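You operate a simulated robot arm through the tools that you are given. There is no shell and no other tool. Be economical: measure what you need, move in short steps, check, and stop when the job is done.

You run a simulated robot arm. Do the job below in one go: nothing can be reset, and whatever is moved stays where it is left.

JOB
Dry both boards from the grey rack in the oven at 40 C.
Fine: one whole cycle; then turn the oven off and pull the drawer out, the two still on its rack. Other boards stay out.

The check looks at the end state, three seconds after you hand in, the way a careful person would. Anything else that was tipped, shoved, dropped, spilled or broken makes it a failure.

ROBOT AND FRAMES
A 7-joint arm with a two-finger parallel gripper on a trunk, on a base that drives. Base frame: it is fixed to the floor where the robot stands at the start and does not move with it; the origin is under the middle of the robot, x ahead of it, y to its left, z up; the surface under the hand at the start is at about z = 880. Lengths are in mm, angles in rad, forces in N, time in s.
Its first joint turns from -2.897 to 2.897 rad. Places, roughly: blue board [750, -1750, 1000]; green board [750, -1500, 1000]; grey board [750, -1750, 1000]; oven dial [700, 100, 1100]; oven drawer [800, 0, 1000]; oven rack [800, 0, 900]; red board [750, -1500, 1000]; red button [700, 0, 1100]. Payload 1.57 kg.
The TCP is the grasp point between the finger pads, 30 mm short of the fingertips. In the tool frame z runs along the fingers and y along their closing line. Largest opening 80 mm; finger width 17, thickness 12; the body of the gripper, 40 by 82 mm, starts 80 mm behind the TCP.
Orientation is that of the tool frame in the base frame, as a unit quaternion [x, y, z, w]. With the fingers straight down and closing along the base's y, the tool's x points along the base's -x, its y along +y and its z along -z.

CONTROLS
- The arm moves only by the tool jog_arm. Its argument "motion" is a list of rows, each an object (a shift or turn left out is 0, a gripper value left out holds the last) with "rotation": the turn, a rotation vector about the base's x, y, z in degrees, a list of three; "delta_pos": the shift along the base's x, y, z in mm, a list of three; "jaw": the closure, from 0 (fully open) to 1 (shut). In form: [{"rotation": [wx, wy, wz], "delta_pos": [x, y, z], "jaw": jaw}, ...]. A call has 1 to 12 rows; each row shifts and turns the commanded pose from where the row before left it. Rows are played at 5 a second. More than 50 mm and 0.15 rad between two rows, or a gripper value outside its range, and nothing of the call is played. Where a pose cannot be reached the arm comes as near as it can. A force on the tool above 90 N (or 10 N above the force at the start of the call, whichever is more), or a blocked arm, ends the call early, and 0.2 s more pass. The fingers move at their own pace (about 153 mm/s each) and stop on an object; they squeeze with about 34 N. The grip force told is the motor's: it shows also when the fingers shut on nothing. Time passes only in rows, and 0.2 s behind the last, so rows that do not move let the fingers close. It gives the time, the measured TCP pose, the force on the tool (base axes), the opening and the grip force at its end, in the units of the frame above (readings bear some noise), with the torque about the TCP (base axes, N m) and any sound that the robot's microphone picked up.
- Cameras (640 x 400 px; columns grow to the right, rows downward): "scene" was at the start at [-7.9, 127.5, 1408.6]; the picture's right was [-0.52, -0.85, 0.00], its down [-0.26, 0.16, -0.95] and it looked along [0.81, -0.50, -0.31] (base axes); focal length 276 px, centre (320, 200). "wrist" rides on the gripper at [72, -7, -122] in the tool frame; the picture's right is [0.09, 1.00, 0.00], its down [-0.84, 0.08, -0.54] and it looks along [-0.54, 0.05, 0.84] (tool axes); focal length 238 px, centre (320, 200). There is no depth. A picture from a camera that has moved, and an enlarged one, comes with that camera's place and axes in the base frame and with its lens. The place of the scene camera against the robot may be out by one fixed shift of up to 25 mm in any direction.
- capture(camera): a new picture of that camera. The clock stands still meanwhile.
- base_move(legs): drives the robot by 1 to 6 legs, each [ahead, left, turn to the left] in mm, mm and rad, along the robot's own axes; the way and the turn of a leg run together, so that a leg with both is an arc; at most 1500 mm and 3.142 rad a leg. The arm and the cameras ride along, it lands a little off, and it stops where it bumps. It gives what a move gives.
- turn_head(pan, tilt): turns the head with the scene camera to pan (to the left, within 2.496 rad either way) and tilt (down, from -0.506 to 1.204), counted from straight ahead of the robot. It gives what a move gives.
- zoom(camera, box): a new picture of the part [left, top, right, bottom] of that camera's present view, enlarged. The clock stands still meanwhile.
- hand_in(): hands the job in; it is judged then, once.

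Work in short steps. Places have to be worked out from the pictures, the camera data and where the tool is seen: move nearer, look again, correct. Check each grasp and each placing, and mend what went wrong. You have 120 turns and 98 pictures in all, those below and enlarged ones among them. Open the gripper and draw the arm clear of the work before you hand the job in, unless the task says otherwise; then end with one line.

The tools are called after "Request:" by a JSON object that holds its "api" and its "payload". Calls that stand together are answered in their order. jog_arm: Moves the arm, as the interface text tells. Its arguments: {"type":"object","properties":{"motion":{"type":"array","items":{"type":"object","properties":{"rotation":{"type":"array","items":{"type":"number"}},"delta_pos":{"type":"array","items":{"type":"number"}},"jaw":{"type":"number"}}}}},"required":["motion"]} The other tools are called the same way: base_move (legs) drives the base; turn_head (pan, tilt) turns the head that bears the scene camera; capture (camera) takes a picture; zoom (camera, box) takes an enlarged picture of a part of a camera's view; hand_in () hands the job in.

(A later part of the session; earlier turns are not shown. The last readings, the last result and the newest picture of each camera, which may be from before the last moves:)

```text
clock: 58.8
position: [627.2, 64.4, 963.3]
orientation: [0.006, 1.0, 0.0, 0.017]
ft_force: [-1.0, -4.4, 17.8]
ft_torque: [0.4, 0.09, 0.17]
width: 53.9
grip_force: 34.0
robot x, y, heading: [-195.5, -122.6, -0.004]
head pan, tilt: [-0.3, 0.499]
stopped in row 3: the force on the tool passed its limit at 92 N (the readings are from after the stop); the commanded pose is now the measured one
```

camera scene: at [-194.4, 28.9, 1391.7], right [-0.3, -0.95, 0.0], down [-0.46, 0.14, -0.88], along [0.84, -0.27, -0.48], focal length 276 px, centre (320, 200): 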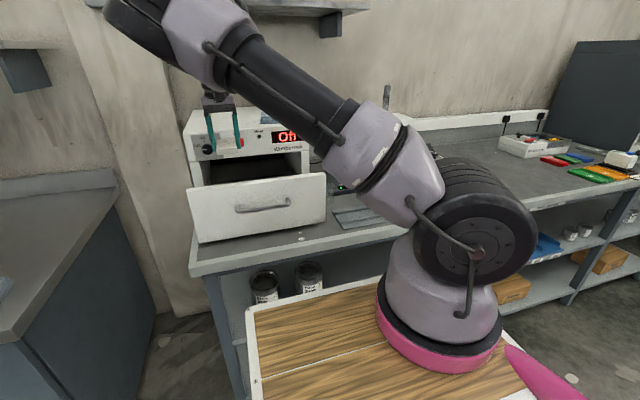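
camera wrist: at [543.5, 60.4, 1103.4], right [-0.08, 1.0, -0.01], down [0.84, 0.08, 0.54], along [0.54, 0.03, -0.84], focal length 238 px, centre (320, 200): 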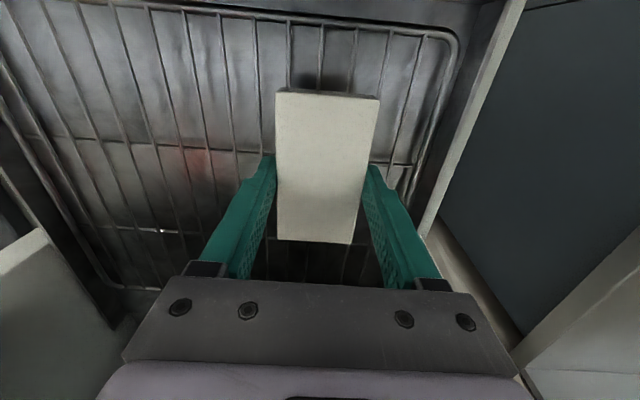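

Contact at z≈963. Before releasing I look at the posture.

Request:
{"api": "zoom", "payload": {"camera": "wrist", "box": [200, 60, 460, 260]}}

Request:
{"api": "capture", "payload": {"camera": "scene"}}

```text
2.00 times, centred on (330, 160) of wrist
camera zoom: at [551.5, 59.4, 1083.5], right [-0.08, 1.0, 0.0], down [0.82, 0.07, 0.57], along [0.57, 0.04, -0.82], focal length 477 px, centre (300, 280)
```

zoom: 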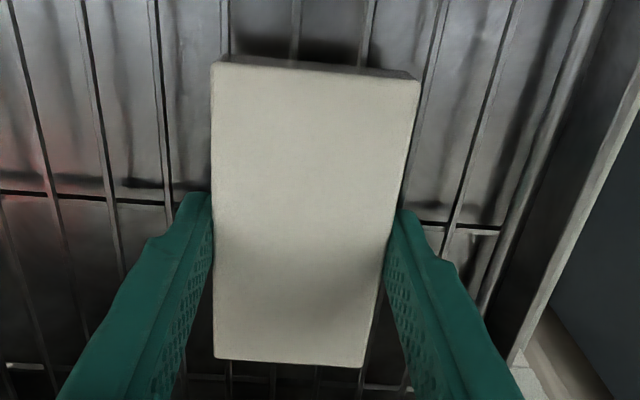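

```text
57 pictures are left
camera scene: at [-195.1, 28.4, 1391.7], right [-0.3, -0.95, 0.0], down [-0.46, 0.15, -0.88], along [0.84, -0.27, -0.48], focal length 276 px, centre (320, 200)
```

scene: 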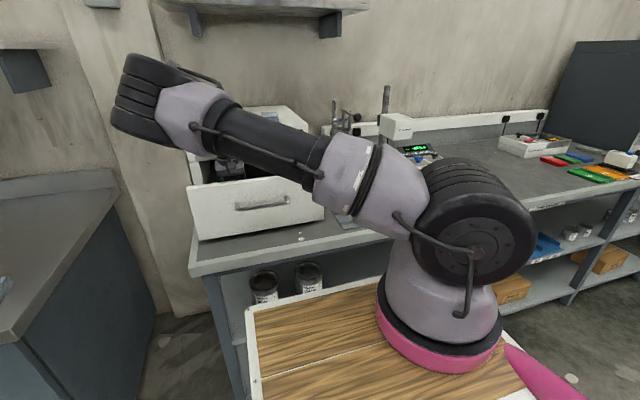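

Board appears seated on the wires near x≈625. I open the jaws and lift a little to check.

Request:
{"api": "jog_arm", "payload": {"motion": [{"delta_pos": [0, 0, 1]}, {"jaw": 0.6}, {"jaw": 0.3}, {"jaw": 0}, {}, {"delta_pos": [0, 0, 15]}, {"delta_pos": [0, 0, 30]}, {"delta_pos": [0, 0, 40]}, {}]}}

Request:
{"api": "capture", "payload": {"camera": "wrist"}}

```text
clock: 60.8
position: [626.5, 66.1, 1048.2]
orientation: [0.007, 1.0, -0.001, 0.016]
ft_force: [1.2, -0.4, -0.4]
ft_torque: [-0.01, 0.03, -0.02]
width: 80.1
grip_force: 0.0
robot x, y, heading: [-194.3, -118.9, -0.002]
head pan, tilt: [-0.3, 0.499]
```

```text
56 pictures are left
camera wrist: at [550.7, 59.9, 1167.4], right [-0.08, 1.0, 0.0], down [0.82, 0.07, 0.57], along [0.57, 0.04, -0.82], focal length 238 px, centre (320, 200)
```

wrist: 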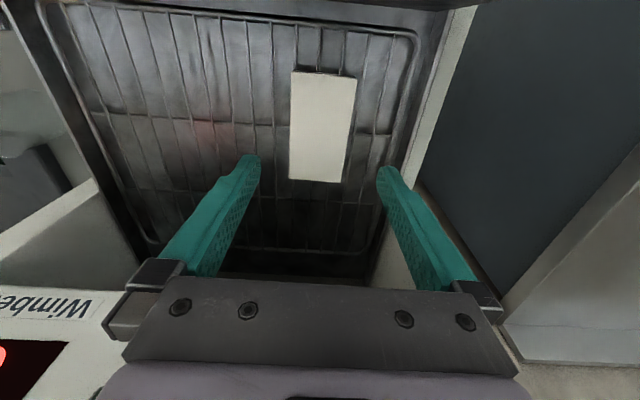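

The white board lies flat on the rack at ≈[618,67]. Now I lift, straighten the tool and go over the orange board.

Request:
{"api": "jog_arm", "payload": {"motion": [{"delta_pos": [0, 0, 45], "rotation": [0, 2.1, 0]}, {"delta_pos": [0, 0, 45]}, {"delta_pos": [-10, -46, 0]}, {"delta_pos": [-10, -46, 0]}, {"delta_pos": [-10, -46, 0]}, {"delta_pos": [-10, -46, 0]}, {"delta_pos": [-10, -46, 0]}, {"delta_pos": [-12, -46, 0]}, {"delta_pos": [-12, -46, 0]}, {"delta_pos": [-15, -46, 0]}, {"delta_pos": [-14, -46, 0]}, {"delta_pos": [-12, -46, 0]}]}}

Request:
{"api": "jog_arm", "payload": {"motion": [{"delta_pos": [0, -23, -35]}, {"delta_pos": [0, 0, -45]}, {"delta_pos": [0, 0, -30]}, {}]}}

Request:
{"api": "capture", "payload": {"camera": "wrist"}}

```text
clock: 63.4
position: [512.5, -393.4, 1139.0]
orientation: [0.005, 1.0, -0.001, -0.002]
ft_force: [-0.2, 0.5, 0.5]
ft_torque: [-0.06, 0.03, 0.02]
width: 79.6
grip_force: 0.2
robot x, y, heading: [-195.1, -123.0, -0.006]
head pan, tilt: [-0.3, 0.499]
```

```text
clock: 64.4
position: [511.1, -416.9, 1027.7]
orientation: [0.006, 1.0, -0.001, -0.003]
ft_force: [-0.3, -0.6, 0.3]
ft_torque: [0.0, -0.02, 0.01]
width: 79.9
grip_force: 0.1
robot x, y, heading: [-193.7, -121.2, -0.008]
head pan, tilt: [-0.3, 0.499]
```

```text
55 pictures are left
camera wrist: at [440.6, -422.6, 1150.1], right [-0.08, 1.0, 0.0], down [0.84, 0.07, 0.54], along [0.54, 0.04, -0.84], focal length 238 px, centre (320, 200)
```

wrist: 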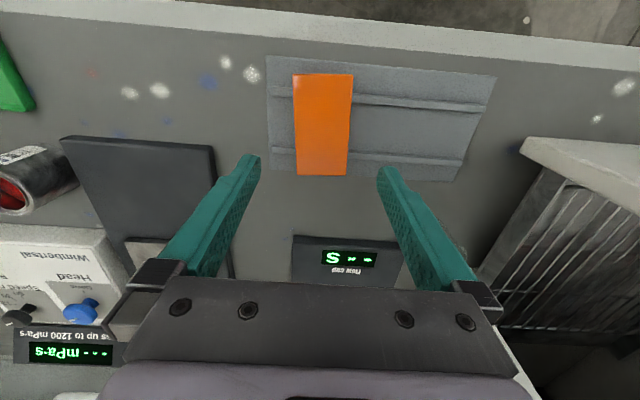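

Orange board centre ≈[510,-416], yawed about 3–4°. I descend with that small turn.

Request:
{"api": "jog_arm", "payload": {"motion": [{"delta_pos": [0, 1, -30], "rotation": [0, 0, 3]}, {"delta_pos": [0, 0, -30]}, {"delta_pos": [0, 0, -25]}, {"delta_pos": [0, 0, -10]}, {}]}}

Request:
{"api": "capture", "payload": {"camera": "wrist"}}

```text
clock: 65.6
position: [510.5, -415.9, 932.6]
orientation: [-0.02, 1.0, -0.001, -0.002]
ft_force: [-0.6, 0.3, 0.0]
ft_torque: [-0.01, -0.02, -0.02]
width: 79.8
grip_force: 0.0
robot x, y, heading: [-196.2, -120.1, -0.006]
head pan, tilt: [-0.3, 0.499]
```

```text
54 pictures are left
camera wrist: at [441.2, -425.7, 1055.4], right [-0.13, 0.99, 0.0], down [0.84, 0.11, 0.54], along [0.53, 0.07, -0.84], focal length 238 px, centre (320, 200)
```

wrist: 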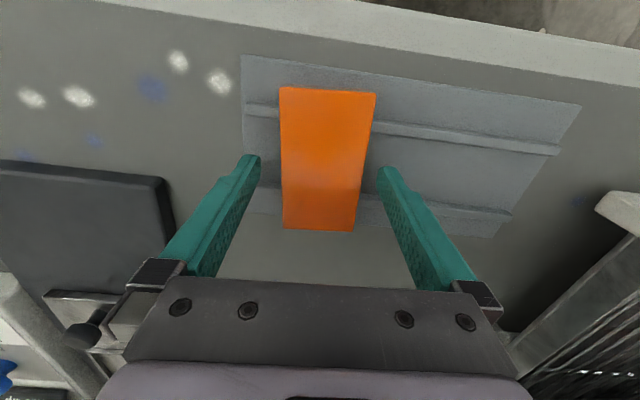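

Centred between the fingers. Lower 11 mm and close, then lift.

Request:
{"api": "jog_arm", "payload": {"motion": [{"delta_pos": [0, 0, -6]}, {"delta_pos": [0, 0, -4]}, {}, {"jaw": 1}, {}, {}, {}, {"delta_pos": [0, 0, 10]}, {"delta_pos": [0, 0, 40]}, {"delta_pos": [0, 0, 45]}, {"delta_pos": [0, 0, 45]}, {"delta_pos": [0, 0, 45]}]}}

Request:
{"api": "jog_arm", "payload": {"motion": [{"delta_pos": [0, 0, 45]}, {"delta_pos": [12, 38, 0], "rotation": [0, 0, -3.5]}, {"delta_pos": [12, 38, 0]}, {"delta_pos": [12, 38, 0]}, {"delta_pos": [12, 38, 0]}, {"delta_pos": [12, 38, 0]}, {"delta_pos": [12, 38, 0]}, {"delta_pos": [12, 38, 0]}, {"delta_pos": [12, 38, 0]}, {"delta_pos": [12, 38, 0]}, {}]}}

Request:
{"api": "capture", "payload": {"camera": "wrist"}}

```text
clock: 68.2
position: [512.8, -414.9, 1108.4]
orientation: [-0.02, 1.0, -0.001, -0.002]
ft_force: [0.4, 0.0, -1.4]
ft_torque: [0.02, 0.05, 0.0]
width: 54.0
grip_force: 33.4
robot x, y, heading: [-190.7, -116.3, -0.006]
head pan, tilt: [-0.3, 0.499]
```

```text
clock: 70.6
position: [620.4, -72.7, 1151.3]
orientation: [0.01, 1.0, 0.0, -0.003]
ft_force: [1.0, 0.1, -0.2]
ft_torque: [0.0, -0.02, 0.01]
width: 54.5
grip_force: 34.7
robot x, y, heading: [-192.0, -121.6, -0.01]
head pan, tilt: [-0.3, 0.499]
```

```text
53 pictures are left
camera wrist: at [549.9, -78.7, 1274.6], right [-0.07, 1.0, 0.0], down [0.84, 0.06, 0.54], along [0.54, 0.04, -0.84], focal length 238 px, centre (320, 200)
```

wrist: 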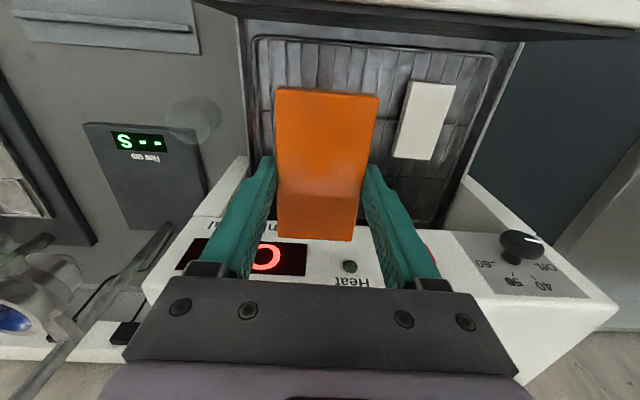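

Good placement above the rack's other half. Lower to just above contact.

Request:
{"api": "jog_arm", "payload": {"motion": [{"delta_pos": [0, 0, -40]}, {"delta_pos": [0, 0, -40]}, {"delta_pos": [0, 0, -40]}, {"delta_pos": [0, 0, -40]}, {"delta_pos": [0, 0, -20]}, {}]}}

Request:
{"api": "jog_arm", "payload": {"motion": [{"delta_pos": [0, 0, -3]}, {}, {"delta_pos": [0, 0, -2]}, {}]}}

```text
clock: 72.0
position: [620.1, -72.8, 972.9]
orientation: [0.009, 1.0, -0.001, -0.002]
ft_force: [0.3, 0.4, -1.7]
ft_torque: [0.03, 0.0, -0.02]
width: 53.8
grip_force: 33.6
robot x, y, heading: [-193.1, -124.6, -0.007]
head pan, tilt: [-0.3, 0.499]
```

```text
clock: 73.0
position: [620.1, -74.1, 967.7]
orientation: [0.01, 1.0, 0.0, -0.003]
ft_force: [-0.2, -0.2, -1.0]
ft_torque: [0.0, -0.01, 0.0]
width: 53.8
grip_force: 33.7
robot x, y, heading: [-197.5, -119.7, -0.004]
head pan, tilt: [-0.3, 0.499]
```

Request:
{"api": "jog_arm", "payload": {"motion": [{"delta_pos": [0, 0, -2]}, {}, {"delta_pos": [0, 0, -1.5]}, {}]}}

```text
clock: 74.0
position: [619.6, -73.8, 965.1]
orientation: [0.011, 1.0, -0.001, -0.003]
ft_force: [-0.1, -0.2, 1.6]
ft_torque: [0.07, 0.0, 0.0]
width: 54.1
grip_force: 34.2
robot x, y, heading: [-194.0, -122.6, -0.011]
head pan, tilt: [-0.3, 0.499]
```

Nearly in touch; another small step to confirm contact.

Request:
{"api": "jog_arm", "payload": {"motion": [{"delta_pos": [0, 0, -1.5]}, {}]}}

```text
clock: 74.6
position: [620.5, -74.0, 964.9]
orientation: [0.01, 1.0, 0.0, 0.0]
ft_force: [0.4, 1.7, 17.7]
ft_torque: [0.56, -0.14, 0.1]
width: 53.9
grip_force: 34.2
robot x, y, heading: [-196.4, -118.4, -0.003]
head pan, tilt: [-0.3, 0.499]
```

Contact. Release and rise.

Request:
{"api": "jog_arm", "payload": {"motion": [{"delta_pos": [0, 0, 1]}, {"jaw": 0.6}, {"jaw": 0.3}, {"jaw": 0}, {}, {"delta_pos": [0, 0, 15]}, {"delta_pos": [0, 0, 40]}, {"delta_pos": [0, 0, 45]}, {"delta_pos": [0, 0, 45]}, {"delta_pos": [0, 0, 45]}]}}

Request:
{"api": "capture", "payload": {"camera": "wrist"}}

```text
clock: 76.8
position: [619.9, -74.3, 1154.5]
orientation: [0.01, 1.0, -0.001, -0.002]
ft_force: [0.6, 0.1, -0.7]
ft_torque: [0.0, 0.02, 0.01]
width: 79.9
grip_force: 0.0
robot x, y, heading: [-196.9, -118.3, -0.01]
head pan, tilt: [-0.3, 0.499]
```

```text
52 pictures are left
camera wrist: at [549.2, -79.8, 1275.9], right [-0.07, 1.0, 0.0], down [0.84, 0.06, 0.54], along [0.54, 0.04, -0.84], focal length 238 px, centre (320, 200)
```

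wrist: 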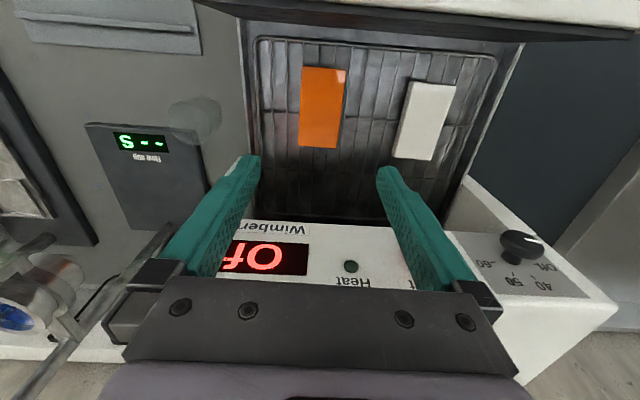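

Both boards are flat on the rack, clear of each other. I back the base 100 mm, then turn the tool horizontal to grip the handle and push the drawer closed.

Request:
{"api": "base_move", "payload": {"legs": [[-110, 0, 0]]}}

Request:
{"api": "jog_arm", "payload": {"motion": [{"rotation": [0, -8.18, 0], "delta_pos": [-5, 5, 5]}, {"rotation": [0, -8.18, 0], "delta_pos": [-5, 5, 5]}, {"rotation": [0, -8.18, 0], "delta_pos": [-5, 5, 5]}, {"rotation": [0, -8.18, 0], "delta_pos": [-5, 5, 5]}, {"rotation": [0, -8.18, 0], "delta_pos": [-5, 5, 5]}, {"rotation": [0, -8.18, 0], "delta_pos": [-5, 5, 5]}, {"rotation": [0, -8.18, 0], "delta_pos": [-5, 5, 0]}, {"rotation": [0, -8.18, 0], "delta_pos": [-5, 5, 0]}, {"rotation": [0, -8.18, 0], "delta_pos": [-5, 5, 0]}, {"rotation": [0, -8.18, 0], "delta_pos": [-5, 5, 0]}, {"rotation": [0, -8.18, 0], "delta_pos": [-5, 5, 0]}]}}

Request:
{"api": "jog_arm", "payload": {"motion": [{"rotation": [-8.18, 0, 0], "delta_pos": [-12, 1, 0]}, {"rotation": [-8.18, 0, 0], "delta_pos": [-12, 1, 0]}, {"rotation": [-8.18, 0, 0], "delta_pos": [-12, 1, 0]}, {"rotation": [-8.18, 0, 0], "delta_pos": [-12, 1, 0]}, {"rotation": [-8.18, 0, 0], "delta_pos": [-12, 1, 0]}, {"rotation": [-8.18, 0, 0], "delta_pos": [-12, 1, 0]}, {"rotation": [-8.18, 0, 0], "delta_pos": [-12, 1, 0]}, {"rotation": [-8.18, 0, 0], "delta_pos": [0, 1, 0]}, {"rotation": [-8.18, 0, 0], "delta_pos": [0, 1, 0]}, {"rotation": [-8.18, 0, 0], "delta_pos": [0, 0, 0]}, {"rotation": [-8.18, 0, 0], "delta_pos": [0, 0, 0]}]}}

Request:
{"api": "capture", "payload": {"camera": "scene"}}

```text
clock: 78.0
position: [508.8, -74.4, 1153.5]
orientation: [0.01, 1.0, -0.001, -0.002]
ft_force: [-0.7, -0.2, -0.2]
ft_torque: [-0.02, 0.0, -0.02]
width: 80.1
grip_force: 0.2
robot x, y, heading: [-300.6, -120.8, -0.011]
head pan, tilt: [-0.3, 0.499]
```

```text
clock: 80.4
position: [455.7, -22.4, 1187.4]
orientation: [0.007, 0.728, 0.007, 0.685]
ft_force: [-0.1, -0.5, 0.0]
ft_torque: [-0.02, -0.04, 0.02]
width: 80.1
grip_force: 0.0
out of reach, approached as far as the arm can: row 11
robot x, y, heading: [-305.6, -120.1, -0.006]
head pan, tilt: [-0.3, 0.499]
```

```text
clock: 82.8
position: [368.5, 21.3, 1285.7]
orientation: [-0.48, 0.532, -0.504, 0.482]
ft_force: [0.7, -0.6, 0.1]
ft_torque: [0.02, 0.0, 0.03]
width: 80.1
grip_force: 0.1
out of reach, approached as far as the arm can: row 3, 4, 5, 6, 7, 8, 9, 10, 11
robot x, y, heading: [-306.4, -120.2, -0.011]
head pan, tilt: [-0.3, 0.499]
```

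```text
51 pictures are left
camera scene: at [-305.0, 29.5, 1391.7], right [-0.3, -0.95, 0.0], down [-0.46, 0.14, -0.88], along [0.84, -0.27, -0.48], focal length 276 px, centre (320, 200)
```

scene: 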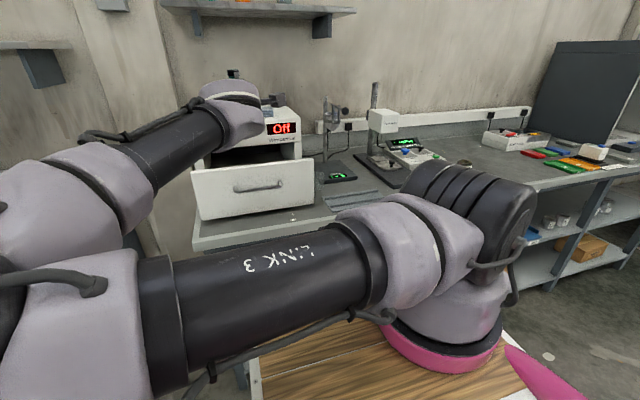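

The arm is at its limit high up; lowering toward handle height should recover the posture.

Request:
{"api": "jog_arm", "payload": {"motion": [{"delta_pos": [0, 0, -30]}, {"delta_pos": [0, 0, -30]}, {"delta_pos": [0, 0, -30]}, {"delta_pos": [0, 0, -30]}, {"delta_pos": [0, 0, -30]}, {"delta_pos": [0, 0, -30]}, {}]}}

Request:
{"api": "capture", "payload": {"camera": "wrist"}}

```text
clock: 84.4
position: [349.7, 69.9, 1258.8]
orientation: [-0.482, 0.53, -0.504, 0.482]
ft_force: [-0.8, 0.7, 0.7]
ft_torque: [0.0, -0.01, -0.01]
width: 80.0
grip_force: 0.0
out of reach, approached as far as the arm can: row 1, 2, 3, 4, 5, 6
robot x, y, heading: [-308.4, -121.8, -0.007]
head pan, tilt: [-0.3, 0.499]
```

```text
50 pictures are left
camera wrist: at [223.3, 6.2, 1266.2], right [-0.03, -0.06, -1.0], down [-0.48, 0.87, -0.04], along [0.87, 0.48, -0.06], focal length 238 px, centre (320, 200)
```

wrist: 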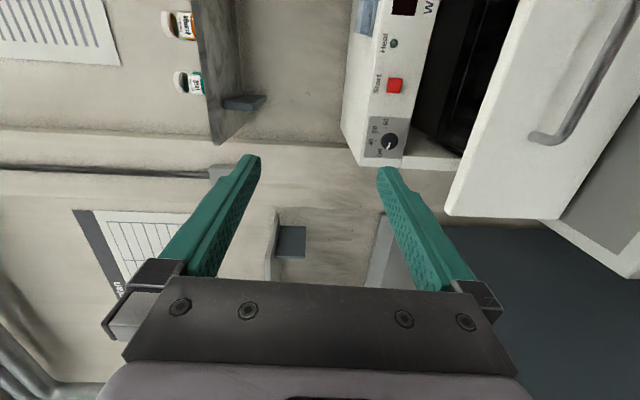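

The arm is wedged at a joint limit. I extend forward at height to get free of it.

Request:
{"api": "jog_arm", "payload": {"motion": [{"delta_pos": [40, -10, 0]}, {"delta_pos": [40, -10, 0]}, {"delta_pos": [40, -10, 0]}, {"delta_pos": [30, -10, 0]}, {}]}}

```text
clock: 85.6
position: [498.8, 47.2, 1290.2]
orientation: [-0.48, 0.525, -0.507, 0.487]
ft_force: [0.2, 1.3, 0.1]
ft_torque: [0.02, -0.02, -0.01]
width: 80.0
grip_force: 0.1
out of reach, approached as far as the arm can: row 1, 2, 3, 4
robot x, y, heading: [-308.7, -120.4, -0.004]
head pan, tilt: [-0.3, 0.499]
```

Still wedged. I undo the roll to recover a clean posture.

Request:
{"api": "jog_arm", "payload": {"motion": [{"rotation": [8.18, 0, 0]}, {"rotation": [8.18, 0, 0]}, {"rotation": [8.18, 0, 0]}, {"rotation": [8.18, 0, 0]}, {"rotation": [8.18, 0, 0]}, {"rotation": [8.18, 0, 0]}, {"rotation": [8.18, 0, 0]}, {"rotation": [8.18, 0, 0]}, {"rotation": [8.18, 0, 0]}, {"rotation": [8.18, 0, 0]}, {"rotation": [8.18, 0, 0]}, {}]}}

Request:
{"api": "capture", "payload": {"camera": "scene"}}

```text
clock: 88.2
position: [498.4, 45.3, 1291.1]
orientation: [0.009, 0.728, 0.008, 0.685]
ft_force: [-0.4, 0.6, -0.4]
ft_torque: [0.01, -0.01, 0.01]
width: 79.8
grip_force: 0.1
robot x, y, heading: [-308.1, -124.0, -0.007]
head pan, tilt: [-0.3, 0.499]
```

```text
49 pictures are left
camera scene: at [-305.1, 29.6, 1391.7], right [-0.3, -0.95, 0.0], down [-0.46, 0.14, -0.88], along [0.84, -0.27, -0.48], focal length 276 px, centre (320, 200)
```

scene: 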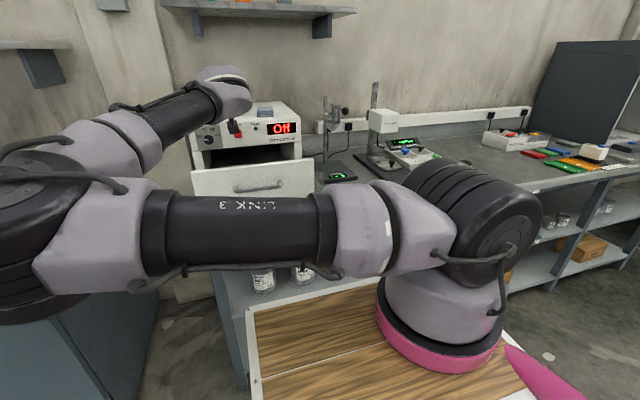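

Clean posture again. I back 110 mm and lower with the tool horizontal (unrolled), fixing the 3.5° pitch.

Request:
{"api": "base_move", "payload": {"legs": [[-120, 0, 0]]}}

Request:
{"api": "jog_arm", "payload": {"motion": [{"rotation": [0, -1.8, 0], "delta_pos": [0, -8, -35]}, {"rotation": [0, -1.7, 0], "delta_pos": [0, -8, -35]}, {"delta_pos": [0, -8, -35]}, {"delta_pos": [0, -8, -35]}, {"delta_pos": [0, -8, -35]}, {"delta_pos": [0, -8, -35]}, {"delta_pos": [0, -6, -30]}, {"delta_pos": [0, 0, -30]}, {}]}}

```text
clock: 89.5
position: [377.8, 45.8, 1290.3]
orientation: [0.008, 0.728, 0.008, 0.685]
ft_force: [-0.4, -0.3, 0.4]
ft_torque: [0.03, 0.0, 0.02]
width: 79.9
grip_force: 0.0
robot x, y, heading: [-424.6, -118.8, -0.009]
head pan, tilt: [-0.3, 0.499]
```

```text
clock: 91.5
position: [373.7, -67.0, 1193.1]
orientation: [0.005, 0.713, 0.01, 0.701]
ft_force: [-0.3, -0.1, -0.5]
ft_torque: [0.04, -0.01, 0.0]
width: 80.2
grip_force: 0.0
out of reach, approached as far as the arm can: row 2, 3, 4, 5, 6, 7, 8
robot x, y, heading: [-421.7, -119.3, -0.006]
head pan, tilt: [-0.3, 0.499]
```

Unrolled it cannot go lower; earlier, rolling while lowering worked. I repeat that here.

Request:
{"api": "jog_arm", "payload": {"motion": [{"delta_pos": [-30, 20, 0]}, {"delta_pos": [-30, 20, 0]}, {"delta_pos": [-30, 20, 0]}, {"delta_pos": [-20, 15, 0]}, {}]}}

Request:
{"api": "jog_arm", "payload": {"motion": [{"rotation": [-8.18, 0, 0], "delta_pos": [-5, -3, -14]}, {"rotation": [-8.18, 0, 0], "delta_pos": [-5, -3, -14]}, {"rotation": [-8.18, 0, 0], "delta_pos": [-5, -3, -14]}, {"rotation": [-8.18, 0, 0], "delta_pos": [-5, -3, -14]}, {"rotation": [-8.18, 0, 0], "delta_pos": [-5, -3, -14]}, {"rotation": [-8.18, 0, 0], "delta_pos": [-5, -3, -14]}, {"rotation": [-8.18, 0, 0], "delta_pos": [0, -3, -14]}, {"rotation": [-8.18, 0, 0], "delta_pos": [0, -3, -14]}, {"rotation": [-8.18, 0, 0], "delta_pos": [0, -3, -14]}, {"rotation": [-8.18, 0, 0], "delta_pos": [0, -3, -14]}, {"rotation": [-8.18, 0, 0], "delta_pos": [0, -3, -14]}, {}]}}

Request:
{"api": "capture", "payload": {"camera": "scene"}}

```text
clock: 92.7
position: [264.6, -5.2, 1226.3]
orientation: [0.006, 0.709, 0.009, 0.705]
ft_force: [-0.8, 0.2, 0.3]
ft_torque: [-0.01, -0.01, 0.01]
width: 79.8
grip_force: 0.0
out of reach, approached as far as the arm can: row 1, 2, 3, 4
robot x, y, heading: [-423.1, -119.4, -0.013]
head pan, tilt: [-0.3, 0.499]
```

```text
clock: 95.2
position: [212.2, 4.2, 1276.1]
orientation: [-0.492, 0.539, -0.479, 0.488]
ft_force: [0.4, -0.4, -1.0]
ft_torque: [-0.01, -0.01, 0.0]
width: 79.8
grip_force: 0.1
out of reach, approached as far as the arm can: row 1, 2, 3, 4, 5, 6, 7, 8, 9, 10, 11
robot x, y, heading: [-421.9, -119.7, -0.007]
head pan, tilt: [-0.3, 0.499]
```

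```text
48 pictures are left
camera scene: at [-424.2, 30.6, 1391.7], right [-0.3, -0.95, 0.0], down [-0.46, 0.15, -0.88], along [0.84, -0.27, -0.48], focal length 276 px, centre (320, 200)
```

scene: 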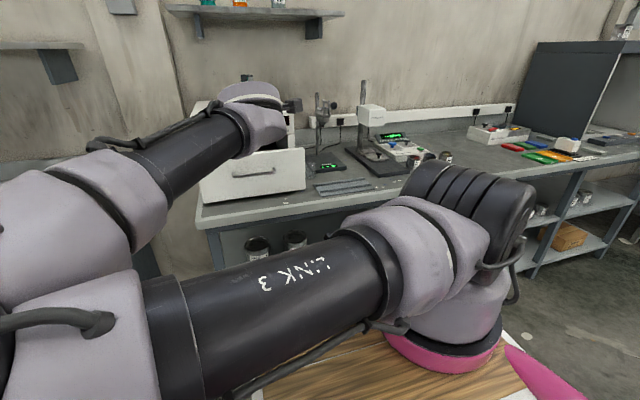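

The arm's elbow posture is unfavourable. I undo the roll and return to tool-down; with the tool down I can push the drawer by its handle.

Request:
{"api": "jog_arm", "payload": {"motion": [{"rotation": [8.18, 0, 0], "delta_pos": [10, -10, 0]}, {"rotation": [8.18, 0, 0], "delta_pos": [10, -10, 0]}, {"rotation": [8.18, 0, 0], "delta_pos": [10, -10, 0]}, {"rotation": [8.18, 0, 0], "delta_pos": [10, -10, 0]}, {"rotation": [8.18, 0, 0], "delta_pos": [0, -10, 0]}, {"rotation": [8.18, 0, 0], "delta_pos": [0, -10, 0]}, {"rotation": [8.18, 0, 0]}, {"rotation": [8.18, 0, 0]}, {"rotation": [8.18, 0, 0]}, {"rotation": [8.18, 0, 0]}, {"rotation": [8.18, 0, 0]}]}}

Request:
{"api": "jog_arm", "payload": {"motion": [{"rotation": [0, 8.18, 0]}, {"rotation": [0, 8.18, 0]}, {"rotation": [0, 8.18, 0]}, {"rotation": [0, 8.18, 0]}, {"rotation": [0, 8.18, 0]}, {"rotation": [0, 8.18, 0]}, {"rotation": [0, 8.18, 0]}, {"rotation": [0, 8.18, 0]}, {"rotation": [0, 8.18, 0]}, {"rotation": [0, 8.18, 0]}, {"rotation": [0, 5, 0]}, {"jaw": 1}]}}

```text
clock: 97.7
position: [269.6, -42.4, 1282.6]
orientation: [0.003, 0.715, 0.029, 0.698]
ft_force: [-0.1, -0.5, -0.2]
ft_torque: [-0.02, 0.01, -0.03]
width: 79.9
grip_force: 0.1
out of reach, approached as far as the arm can: row 1, 5, 6, 10
robot x, y, heading: [-424.2, -119.3, -0.01]
head pan, tilt: [-0.3, 0.499]
```

```text
clock: 100.2
position: [268.1, -43.8, 1283.2]
orientation: [0.022, 0.999, 0.021, 0.015]
ft_force: [-0.4, 0.3, 0.3]
ft_torque: [-0.02, -0.03, 0.0]
width: 0.0
grip_force: 21.2
robot x, y, heading: [-429.0, -122.3, -0.008]
head pan, tilt: [-0.3, 0.499]
```

Tool is down again. I square it up, drive forward 140 mm and lower the closed fingers in front of the handle.

Request:
{"api": "base_move", "payload": {"legs": [[140, 0, 0.008]]}}

Request:
{"api": "jog_arm", "payload": {"motion": [{"rotation": [-2.4, 1.7, 2.5], "delta_pos": [-5, 5, -30]}, {"delta_pos": [-5, 5, -45]}, {"delta_pos": [0, 5, -45]}, {"delta_pos": [0, 5, -45]}, {"delta_pos": [0, 5, -40]}, {"delta_pos": [0, 5, -40]}, {"delta_pos": [0, 5, -35]}, {}]}}

Request:
{"api": "capture", "payload": {"camera": "wrist"}}

Request:
{"api": "turn_head", "payload": {"pan": 0.0, "tilt": 0.5}}

Request:
{"api": "capture", "payload": {"camera": "scene"}}

```text
clock: 101.6
position: [409.8, -39.8, 1283.1]
orientation: [0.019, 0.999, 0.021, 0.016]
ft_force: [0.7, 1.4, 0.2]
ft_torque: [0.0, 0.01, 0.0]
width: 0.2
grip_force: 21.6
robot x, y, heading: [-283.5, -120.3, -0.002]
head pan, tilt: [-0.3, 0.499]
```

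```text
clock: 103.4
position: [398.9, -5.6, 1001.8]
orientation: [-0.004, 1.0, 0.0, 0.001]
ft_force: [0.2, -0.4, 0.1]
ft_torque: [0.01, 0.03, 0.0]
width: 0.3
grip_force: 21.2
robot x, y, heading: [-280.6, -119.4, -0.006]
head pan, tilt: [-0.3, 0.499]
```

```text
47 pictures are left
camera wrist: at [327.3, -12.8, 1124.3], right [-0.1, 1.0, 0.0], down [0.83, 0.08, 0.54], along [0.54, 0.05, -0.84], focal length 238 px, centre (320, 200)
```

wrist: 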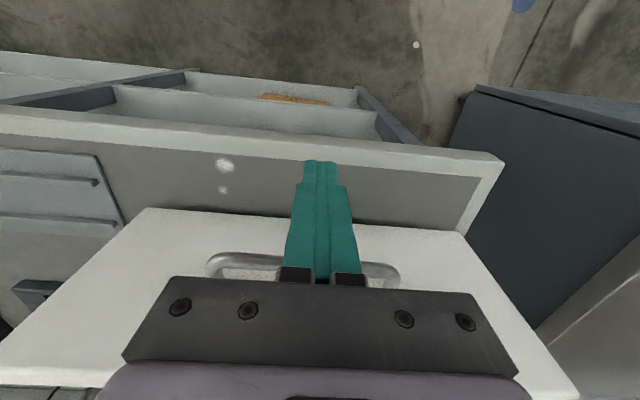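

```text
clock: 104.2
position: [398.7, -5.6, 1003.3]
orientation: [-0.003, 1.0, 0.0, 0.001]
ft_force: [-0.4, -0.5, -0.4]
ft_torque: [-0.02, 0.0, -0.01]
width: 0.0
grip_force: 21.6
robot x, y, heading: [-282.3, -120.9, -0.0]
head pan, tilt: [0.0, 0.499]
```

```text
46 pictures are left
camera scene: at [-280.2, 56.6, 1391.7], right [0.0, -1.0, 0.0], down [-0.48, 0.0, -0.88], along [0.88, 0.0, -0.48], focal length 276 px, centre (320, 200)
```

scene: 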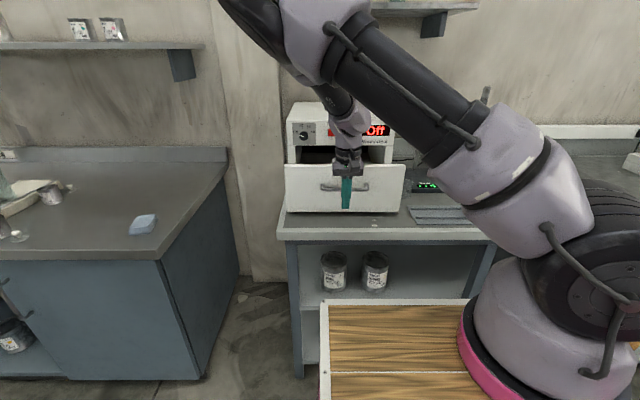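

The closed fingers are in front of the handle's middle. I push forward slowly.

Request:
{"api": "jog_arm", "payload": {"motion": [{"delta_pos": [15, -4, 0]}, {"delta_pos": [15, 0, 0]}, {"delta_pos": [8, 0, 0]}, {"delta_pos": [6, 0, 0]}, {"delta_pos": [6, 0, 0]}, {"delta_pos": [8, 0, 0]}, {"delta_pos": [10, 0, 0]}, {"delta_pos": [10, 0, 0]}, {"delta_pos": [10, 0, 0]}, {"delta_pos": [10, 0, 0]}]}}

Request:
{"api": "capture", "payload": {"camera": "wrist"}}

```text
clock: 106.4
position: [498.7, -9.0, 1002.8]
orientation: [-0.004, 1.0, 0.0, 0.001]
ft_force: [-0.2, 0.5, 0.1]
ft_torque: [0.05, -0.04, -0.04]
width: 0.2
grip_force: 21.3
robot x, y, heading: [-281.1, -121.0, 0.0]
head pan, tilt: [0.0, 0.499]
```

```text
45 pictures are left
camera wrist: at [426.3, -15.8, 1124.8], right [-0.1, 1.0, 0.0], down [0.83, 0.08, 0.54], along [0.54, 0.05, -0.84], focal length 238 px, centre (320, 200)
```

wrist: 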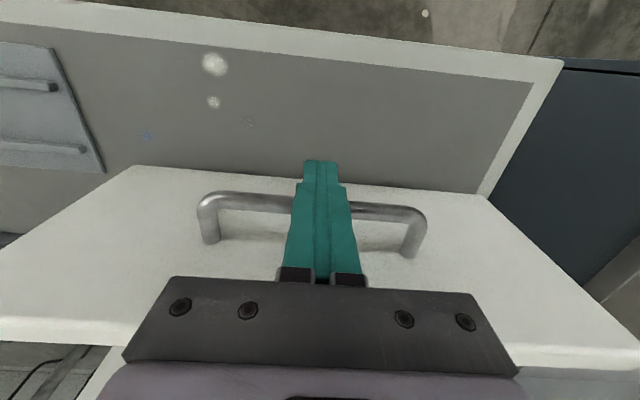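

The handle is at the fingers and moves with little force. Continue pushing.

Request:
{"api": "jog_arm", "payload": {"motion": [{"delta_pos": [10, 0, 0]}, {"delta_pos": [12, 0, 0]}, {"delta_pos": [12, 0, 0]}, {"delta_pos": [12, 0, 0]}, {"delta_pos": [12, 0, 0]}, {"delta_pos": [12, 0, 0]}, {"delta_pos": [12, 0, 0]}, {"delta_pos": [12, 0, 0]}, {"delta_pos": [12, 0, 0]}]}}

Request:
{"api": "capture", "payload": {"camera": "scene"}}

Request:
{"api": "capture", "payload": {"camera": "wrist"}}

```text
clock: 108.4
position: [604.3, -10.1, 1003.3]
orientation: [-0.003, 1.0, 0.0, 0.001]
ft_force: [0.3, -0.1, 0.7]
ft_torque: [0.03, -0.02, 0.03]
width: 0.0
grip_force: 21.3
robot x, y, heading: [-286.9, -120.4, -0.002]
head pan, tilt: [0.0, 0.499]
```

```text
44 pictures are left
camera scene: at [-280.4, 56.6, 1391.7], right [0.0, -1.0, 0.0], down [-0.48, 0.0, -0.88], along [0.88, 0.0, -0.48], focal length 276 px, centre (320, 200)
```

scene: 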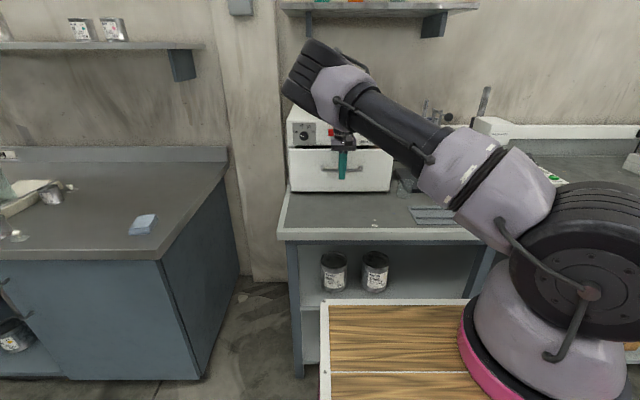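

```text
43 pictures are left
camera wrist: at [532.2, -16.7, 1125.2], right [-0.1, 1.0, 0.0], down [0.84, 0.08, 0.54], along [0.54, 0.05, -0.84], focal length 238 px, centre (320, 200)
```

wrist: 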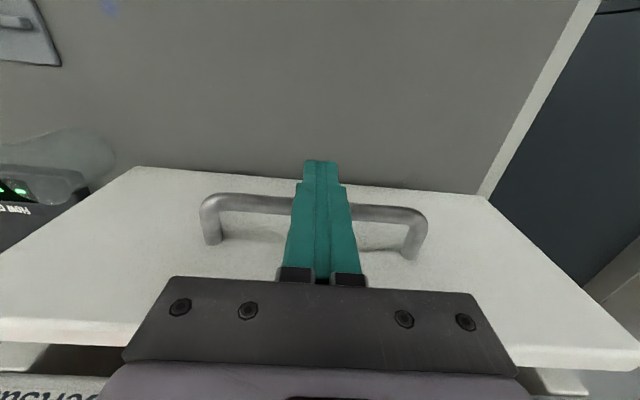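

The drawer follows. About 45 mm remain; continue slowly to closure.

Request:
{"api": "jog_arm", "payload": {"motion": [{"delta_pos": [10, 0, 0]}, {"delta_pos": [10, 0, 0]}, {"delta_pos": [8, 0, 0]}, {"delta_pos": [6, 0, 0]}, {"delta_pos": [4, 0, 0]}, {"delta_pos": [3, 0, 0]}, {"delta_pos": [3, 0, 0]}, {"delta_pos": [2, 0, 0]}, {}]}}

Request:
{"api": "capture", "payload": {"camera": "wrist"}}

```text
clock: 110.4
position: [645.0, -8.1, 1005.1]
orientation: [-0.002, 1.0, 0.001, -0.001]
ft_force: [-74.6, -9.9, 2.3]
ft_torque: [-0.52, 0.22, -0.05]
width: 0.0
grip_force: 21.1
robot x, y, heading: [-284.7, -119.0, -0.003]
head pan, tilt: [0.0, 0.499]
```

```text
42 pictures are left
camera wrist: at [574.6, -16.1, 1125.6], right [-0.1, 1.0, 0.0], down [0.84, 0.08, 0.54], along [0.54, 0.05, -0.84], focal length 238 px, centre (320, 200)
```

wrist: 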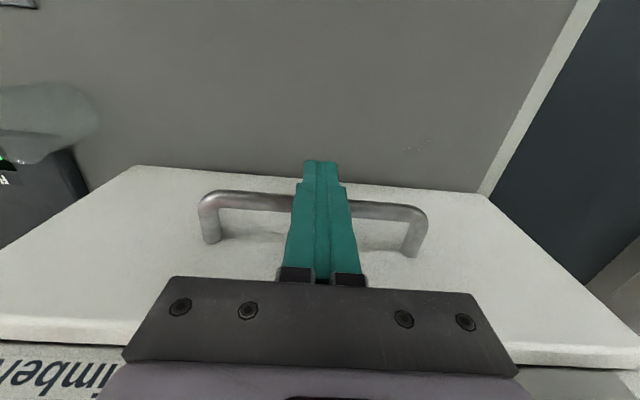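

Drawer shut (75 N resistance). I back off, rise, and drive nearer to deal with the dial.

Request:
{"api": "jog_arm", "payload": {"motion": [{"delta_pos": [-12, 0, 0]}, {"delta_pos": [-30, 0, 0]}, {"delta_pos": [-30, 10, 30]}, {"delta_pos": [-20, 20, 40]}, {"delta_pos": [-10, 25, 40]}, {"delta_pos": [0, 25, 40]}, {"delta_pos": [0, 25, 40]}, {"delta_pos": [0, 25, 40]}, {"delta_pos": [0, 5, 30], "jaw": 0}]}}

Request:
{"api": "base_move", "payload": {"legs": [[115, 0, 0]]}}

Request:
{"api": "capture", "payload": {"camera": "wrist"}}

Request:
{"api": "zoom", "payload": {"camera": "scene", "box": [260, 80, 420, 200]}}

```text
clock: 112.4
position: [547.0, 126.9, 1263.9]
orientation: [-0.004, 1.0, 0.0, 0.001]
ft_force: [1.1, 0.6, -1.3]
ft_torque: [-0.01, -0.02, -0.04]
width: 80.1
grip_force: 0.2
robot x, y, heading: [-284.4, -119.4, -0.002]
head pan, tilt: [0.0, 0.499]
```

```text
clock: 113.6
position: [662.5, 125.0, 1264.0]
orientation: [-0.003, 1.0, 0.0, 0.001]
ft_force: [-0.2, -0.4, -0.2]
ft_torque: [0.01, -0.01, 0.0]
width: 80.1
grip_force: 0.1
robot x, y, heading: [-172.0, -118.6, -0.004]
head pan, tilt: [0.0, 0.499]
```

```text
41 pictures are left
camera wrist: at [590.9, 118.6, 1384.6], right [-0.1, 1.0, 0.0], down [0.84, 0.08, 0.54], along [0.54, 0.05, -0.84], focal length 238 px, centre (320, 200)
```

wrist: 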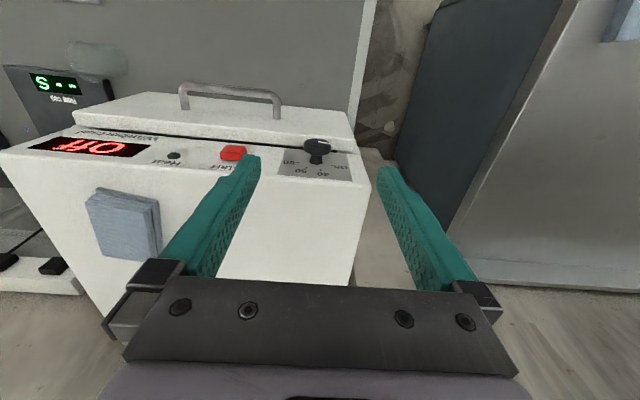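

```text
3.33 times, centred on (340, 140) of scene
camera zoom: at [-165.2, 56.4, 1391.7], right [0.0, -1.0, 0.0], down [-0.48, 0.0, -0.88], along [0.88, 0.0, -0.48], focal length 921 px, centre (253, 400)
```

zoom: 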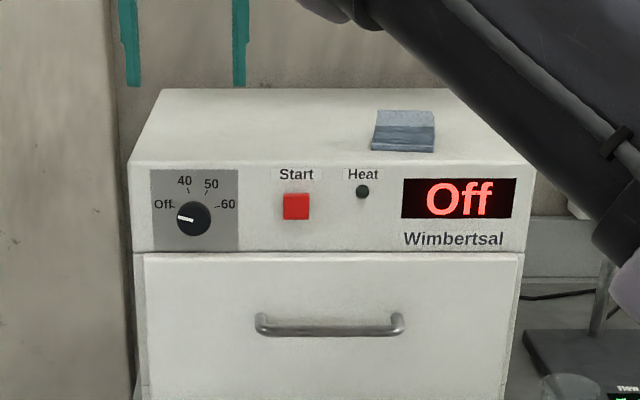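

The knob sits at ≈[697 front, 124, 1104]; marks are about 55° apart, pointer at Off (left). I'll roll the downward tool −27°, come in front of the knob with open jaws, and later turn +55°.

Request:
{"api": "jog_arm", "payload": {"motion": [{"delta_pos": [-25, 0, -20], "rotation": [-7, 0, 0]}, {"delta_pos": [0, 0, -30], "rotation": [-7, 0, 0]}, {"delta_pos": [0, 2, -30], "rotation": [-7, 0, 0]}, {"delta_pos": [0, 2, -35], "rotation": [-6, 0, 0]}, {"delta_pos": [0, 0, -35]}, {}]}}

Request:
{"api": "capture", "payload": {"camera": "wrist"}}

Request:
{"api": "zoom", "payload": {"camera": "scene", "box": [260, 80, 420, 200]}}

```text
clock: 115.0
position: [638.0, 131.1, 1111.1]
orientation: [-0.004, 0.972, -0.233, 0.001]
ft_force: [0.0, 0.3, 0.3]
ft_torque: [0.02, -0.02, -0.02]
width: 79.9
grip_force: 0.2
robot x, y, heading: [-168.7, -122.5, 0.003]
head pan, tilt: [0.0, 0.499]
```

```text
39 pictures are left
camera wrist: at [565.2, 179.3, 1223.4], right [-0.1, 0.89, -0.45], down [0.84, 0.32, 0.45], along [0.54, -0.33, -0.77], focal length 238 px, centre (320, 200)
```

wrist: 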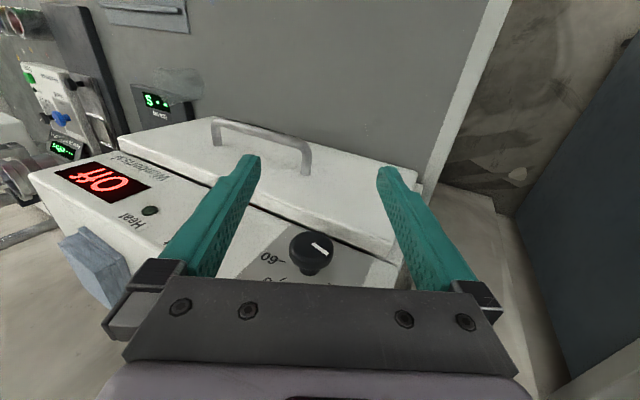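

```text
3.33 times, centred on (340, 140) of scene
camera zoom: at [-165.3, 56.3, 1391.7], right [0.0, -1.0, 0.0], down [-0.48, 0.0, -0.88], along [0.88, 0.0, -0.48], focal length 921 px, centre (253, 400)
```

zoom: 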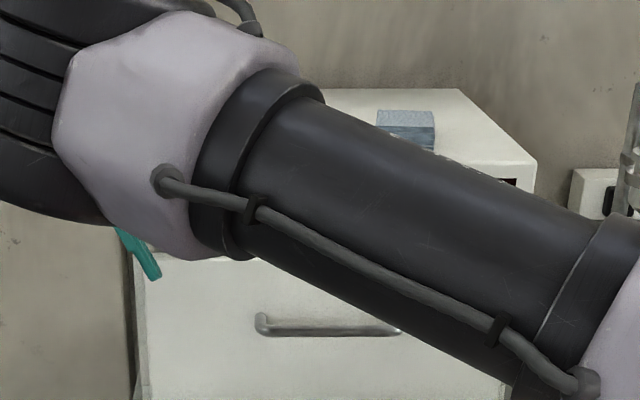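

The knob (front ≈[699,125,1098]) lies centred between the fingers. I move in +x to x≈699 and close softly.

Request:
{"api": "jog_arm", "payload": {"motion": [{"delta_pos": [20, 0, 0]}, {"delta_pos": [20, 0, 0]}, {"delta_pos": [12, 0, 0]}, {"delta_pos": [8, 0, 0]}, {}]}}

Request:
{"api": "capture", "payload": {"camera": "wrist"}}

```text
clock: 116.0
position: [686.5, 135.1, 1109.9]
orientation: [-0.005, 0.973, -0.229, -0.006]
ft_force: [-36.6, -8.9, 16.0]
ft_torque: [0.0, 1.63, 0.84]
width: 67.4
grip_force: 0.1
robot x, y, heading: [-172.3, -118.1, -0.0]
head pan, tilt: [0.0, 0.499]
stopped in row 5: the force on the tool passed its limit at 104 N (the readings are from after the stop); the commanded pose is now the measured one
```

```text
37 pictures are left
camera wrist: at [617.0, 183.6, 1222.9], right [-0.11, 0.89, -0.44], down [0.84, 0.32, 0.44], along [0.53, -0.33, -0.78], focal length 238 px, centre (320, 200)
```

wrist: 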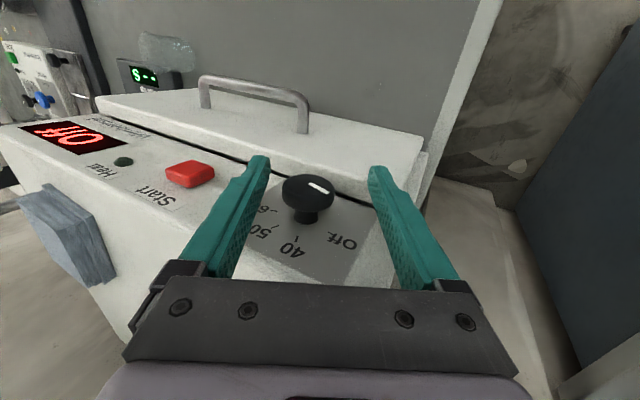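

The left fingertip likely met the drawer's protruding top edge. I back off, raise along the tool axis, narrow the jaws to ~46 mm, and look again.

Request:
{"api": "jog_arm", "payload": {"motion": [{"delta_pos": [-20, 0, 0]}, {"delta_pos": [-15, -2, 7], "jaw": 0.42}, {"delta_pos": [0, 0, 0]}, {}]}}

Request:
{"api": "capture", "payload": {"camera": "wrist"}}

```text
clock: 117.0
position: [655.8, 133.3, 1114.3]
orientation: [-0.005, 0.973, -0.229, -0.006]
ft_force: [0.1, 0.2, 1.2]
ft_torque: [0.02, 0.0, -0.01]
width: 46.5
grip_force: 0.0
robot x, y, heading: [-170.5, -118.3, -0.002]
head pan, tilt: [0.0, 0.499]
```

```text
36 pictures are left
camera wrist: at [585.0, 181.5, 1227.9], right [-0.11, 0.89, -0.45], down [0.84, 0.32, 0.44], along [0.53, -0.33, -0.78], focal length 238 px, centre (320, 200)
```

wrist: 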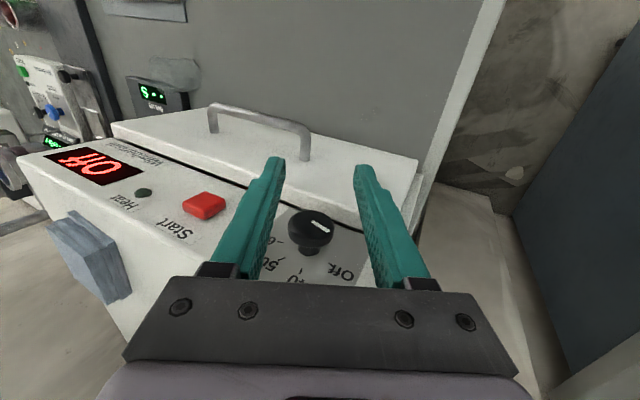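

Knob cap centred within a couple of mm. I advance to x≈702, checking force.

Request:
{"api": "jog_arm", "payload": {"motion": [{"delta_pos": [15, -2, 1]}, {"delta_pos": [15, 0, 0]}, {"delta_pos": [8, 0, 0]}, {"delta_pos": [6, 0, 0]}, {}]}}

Request:
{"api": "capture", "payload": {"camera": "wrist"}}

```text
clock: 118.2
position: [698.9, 131.2, 1115.1]
orientation: [-0.005, 0.973, -0.231, -0.006]
ft_force: [-0.3, -0.1, 0.3]
ft_torque: [0.01, 0.01, 0.01]
width: 46.2
grip_force: 0.1
robot x, y, heading: [-168.8, -117.4, -0.004]
head pan, tilt: [0.0, 0.499]
```

```text
35 pictures are left
camera wrist: at [629.0, 179.0, 1229.2], right [-0.11, 0.89, -0.45], down [0.84, 0.32, 0.44], along [0.53, -0.33, -0.78], focal length 238 px, centre (320, 200)
```

wrist: 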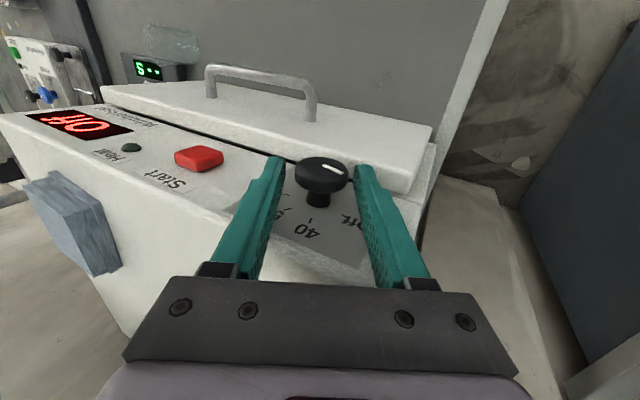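

The knob cap sits between the fingertips. Close.

Request:
{"api": "jog_arm", "payload": {"motion": [{"delta_pos": [2, 0, -2], "jaw": 0.55}, {"jaw": 1}, {}, {}]}}

Request:
{"api": "capture", "payload": {"camera": "wrist"}}

```text
clock: 119.2
position: [701.1, 130.7, 1113.9]
orientation: [-0.006, 0.973, -0.23, -0.006]
ft_force: [-1.5, -2.2, 3.9]
ft_torque: [-0.07, 0.54, -0.38]
width: 33.2
grip_force: 41.0
robot x, y, heading: [-169.7, -120.4, -0.002]
head pan, tilt: [0.0, 0.499]
```

```text
34 pictures are left
camera wrist: at [631.0, 178.8, 1227.3], right [-0.11, 0.89, -0.45], down [0.84, 0.32, 0.44], along [0.53, -0.33, -0.78], focal length 238 px, centre (320, 200)
```

wrist: 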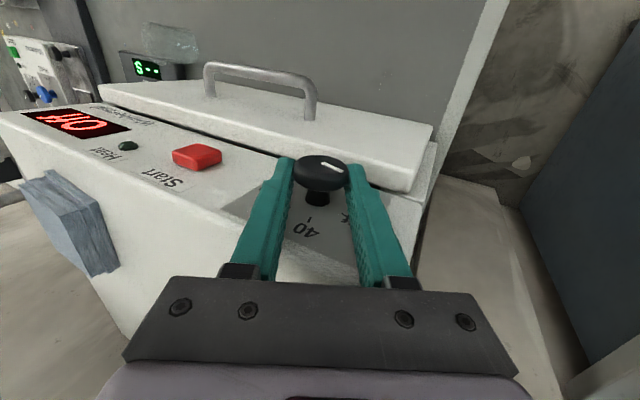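

Gripped (33 mm). Now turn +55° clockwise about the knob's axis.

Request:
{"api": "jog_arm", "payload": {"motion": [{"rotation": [7, 0, 0], "delta_pos": [0, -2.25, 0.96]}, {"rotation": [7, 0, 0], "delta_pos": [0, -2.35, 0.68]}, {"rotation": [7, 0, 0], "delta_pos": [0, -2.41, 0.38]}, {"rotation": [7, 0, 0], "delta_pos": [0, -2.44, 0.09]}, {"rotation": [7, 0, 0], "delta_pos": [0, -2.43, -0.2]}, {"rotation": [7, 0, 0], "delta_pos": [0, -2.39, -0.51]}, {"rotation": [7, 0, 0], "delta_pos": [0, -2.31, -0.79]}, {"rotation": [6, 0, 0], "delta_pos": [0, -1.89, -0.9]}, {}]}}

Request:
{"api": "capture", "payload": {"camera": "wrist"}}

```text
clock: 121.2
position: [701.9, 120.4, 1113.9]
orientation: [-0.011, 0.968, 0.249, -0.003]
ft_force: [13.3, 48.8, 12.0]
ft_torque: [0.62, 0.71, -0.08]
width: 33.2
grip_force: 41.1
robot x, y, heading: [-170.3, -124.0, -0.009]
head pan, tilt: [0.0, 0.499]
```

```text
33 pictures are left
camera wrist: at [630.9, 53.0, 1218.7], right [-0.11, 0.87, 0.48], down [0.84, -0.18, 0.51], along [0.53, 0.46, -0.71], focal length 238 px, centre (320, 200)
```

wrist: 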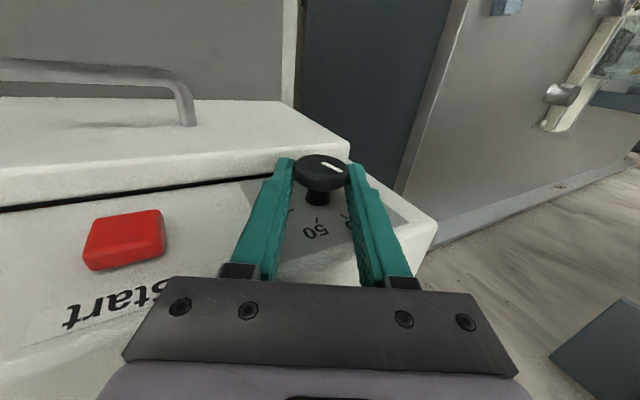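

Beneath the knob the "50" tick has replaced the "40" tick in the gripper's view, so it turned exactly one mark: Off→40. I release, retreat and check.

Request:
{"api": "jog_arm", "payload": {"motion": [{"jaw": 0.42}, {}, {"delta_pos": [-20, 0, 0]}, {"delta_pos": [-40, 0, 0]}, {"delta_pos": [-40, -10, 20], "rotation": [-7, 0, 0]}, {"delta_pos": [0, -10, 40], "rotation": [-7, 0, 0]}, {"delta_pos": [0, -20, 40], "rotation": [-7, 0, 0]}, {"delta_pos": [0, -20, 20], "rotation": [-7.5, 0, 0]}, {}]}}

Request:
{"api": "capture", "payload": {"camera": "wrist"}}

Request:
{"api": "zoom", "payload": {"camera": "scene", "box": [260, 80, 420, 200]}}

```text
clock: 123.2
position: [601.5, 52.3, 1233.1]
orientation: [-0.007, 1.0, -0.001, -0.006]
ft_force: [0.1, 0.4, 0.5]
ft_torque: [-0.03, 0.04, 0.07]
width: 46.5
grip_force: 0.2
robot x, y, heading: [-170.3, -121.9, -0.001]
head pan, tilt: [0.0, 0.499]
```

```text
32 pictures are left
camera wrist: at [531.7, 44.7, 1355.5], right [-0.11, 0.99, 0.0], down [0.84, 0.09, 0.53], along [0.53, 0.05, -0.85], focal length 238 px, centre (320, 200)
```

wrist: 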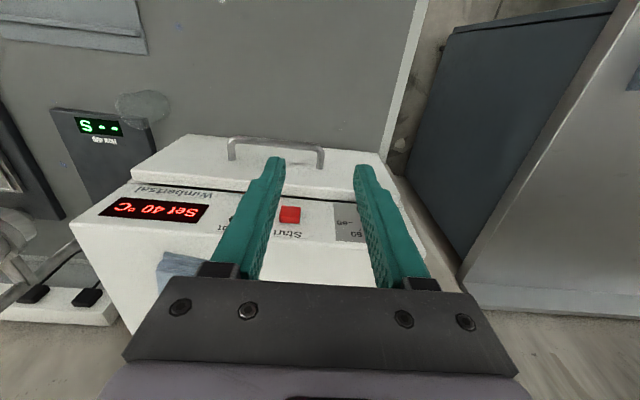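

```text
3.33 times, centred on (340, 140) of scene
camera zoom: at [-166.4, 56.2, 1391.7], right [0.0, -1.0, 0.0], down [-0.48, 0.0, -0.88], along [0.88, 0.0, -0.48], focal length 921 px, centre (253, 400)
```

zoom: 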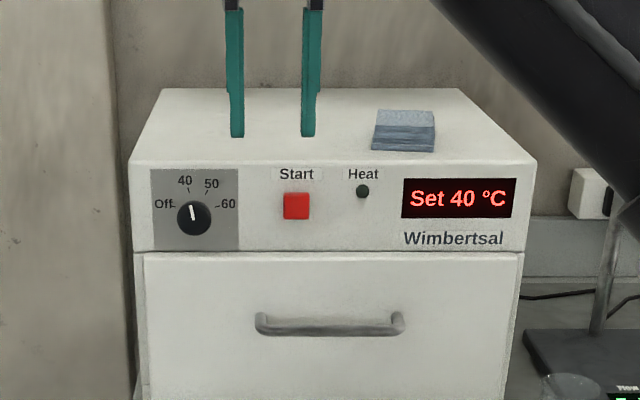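

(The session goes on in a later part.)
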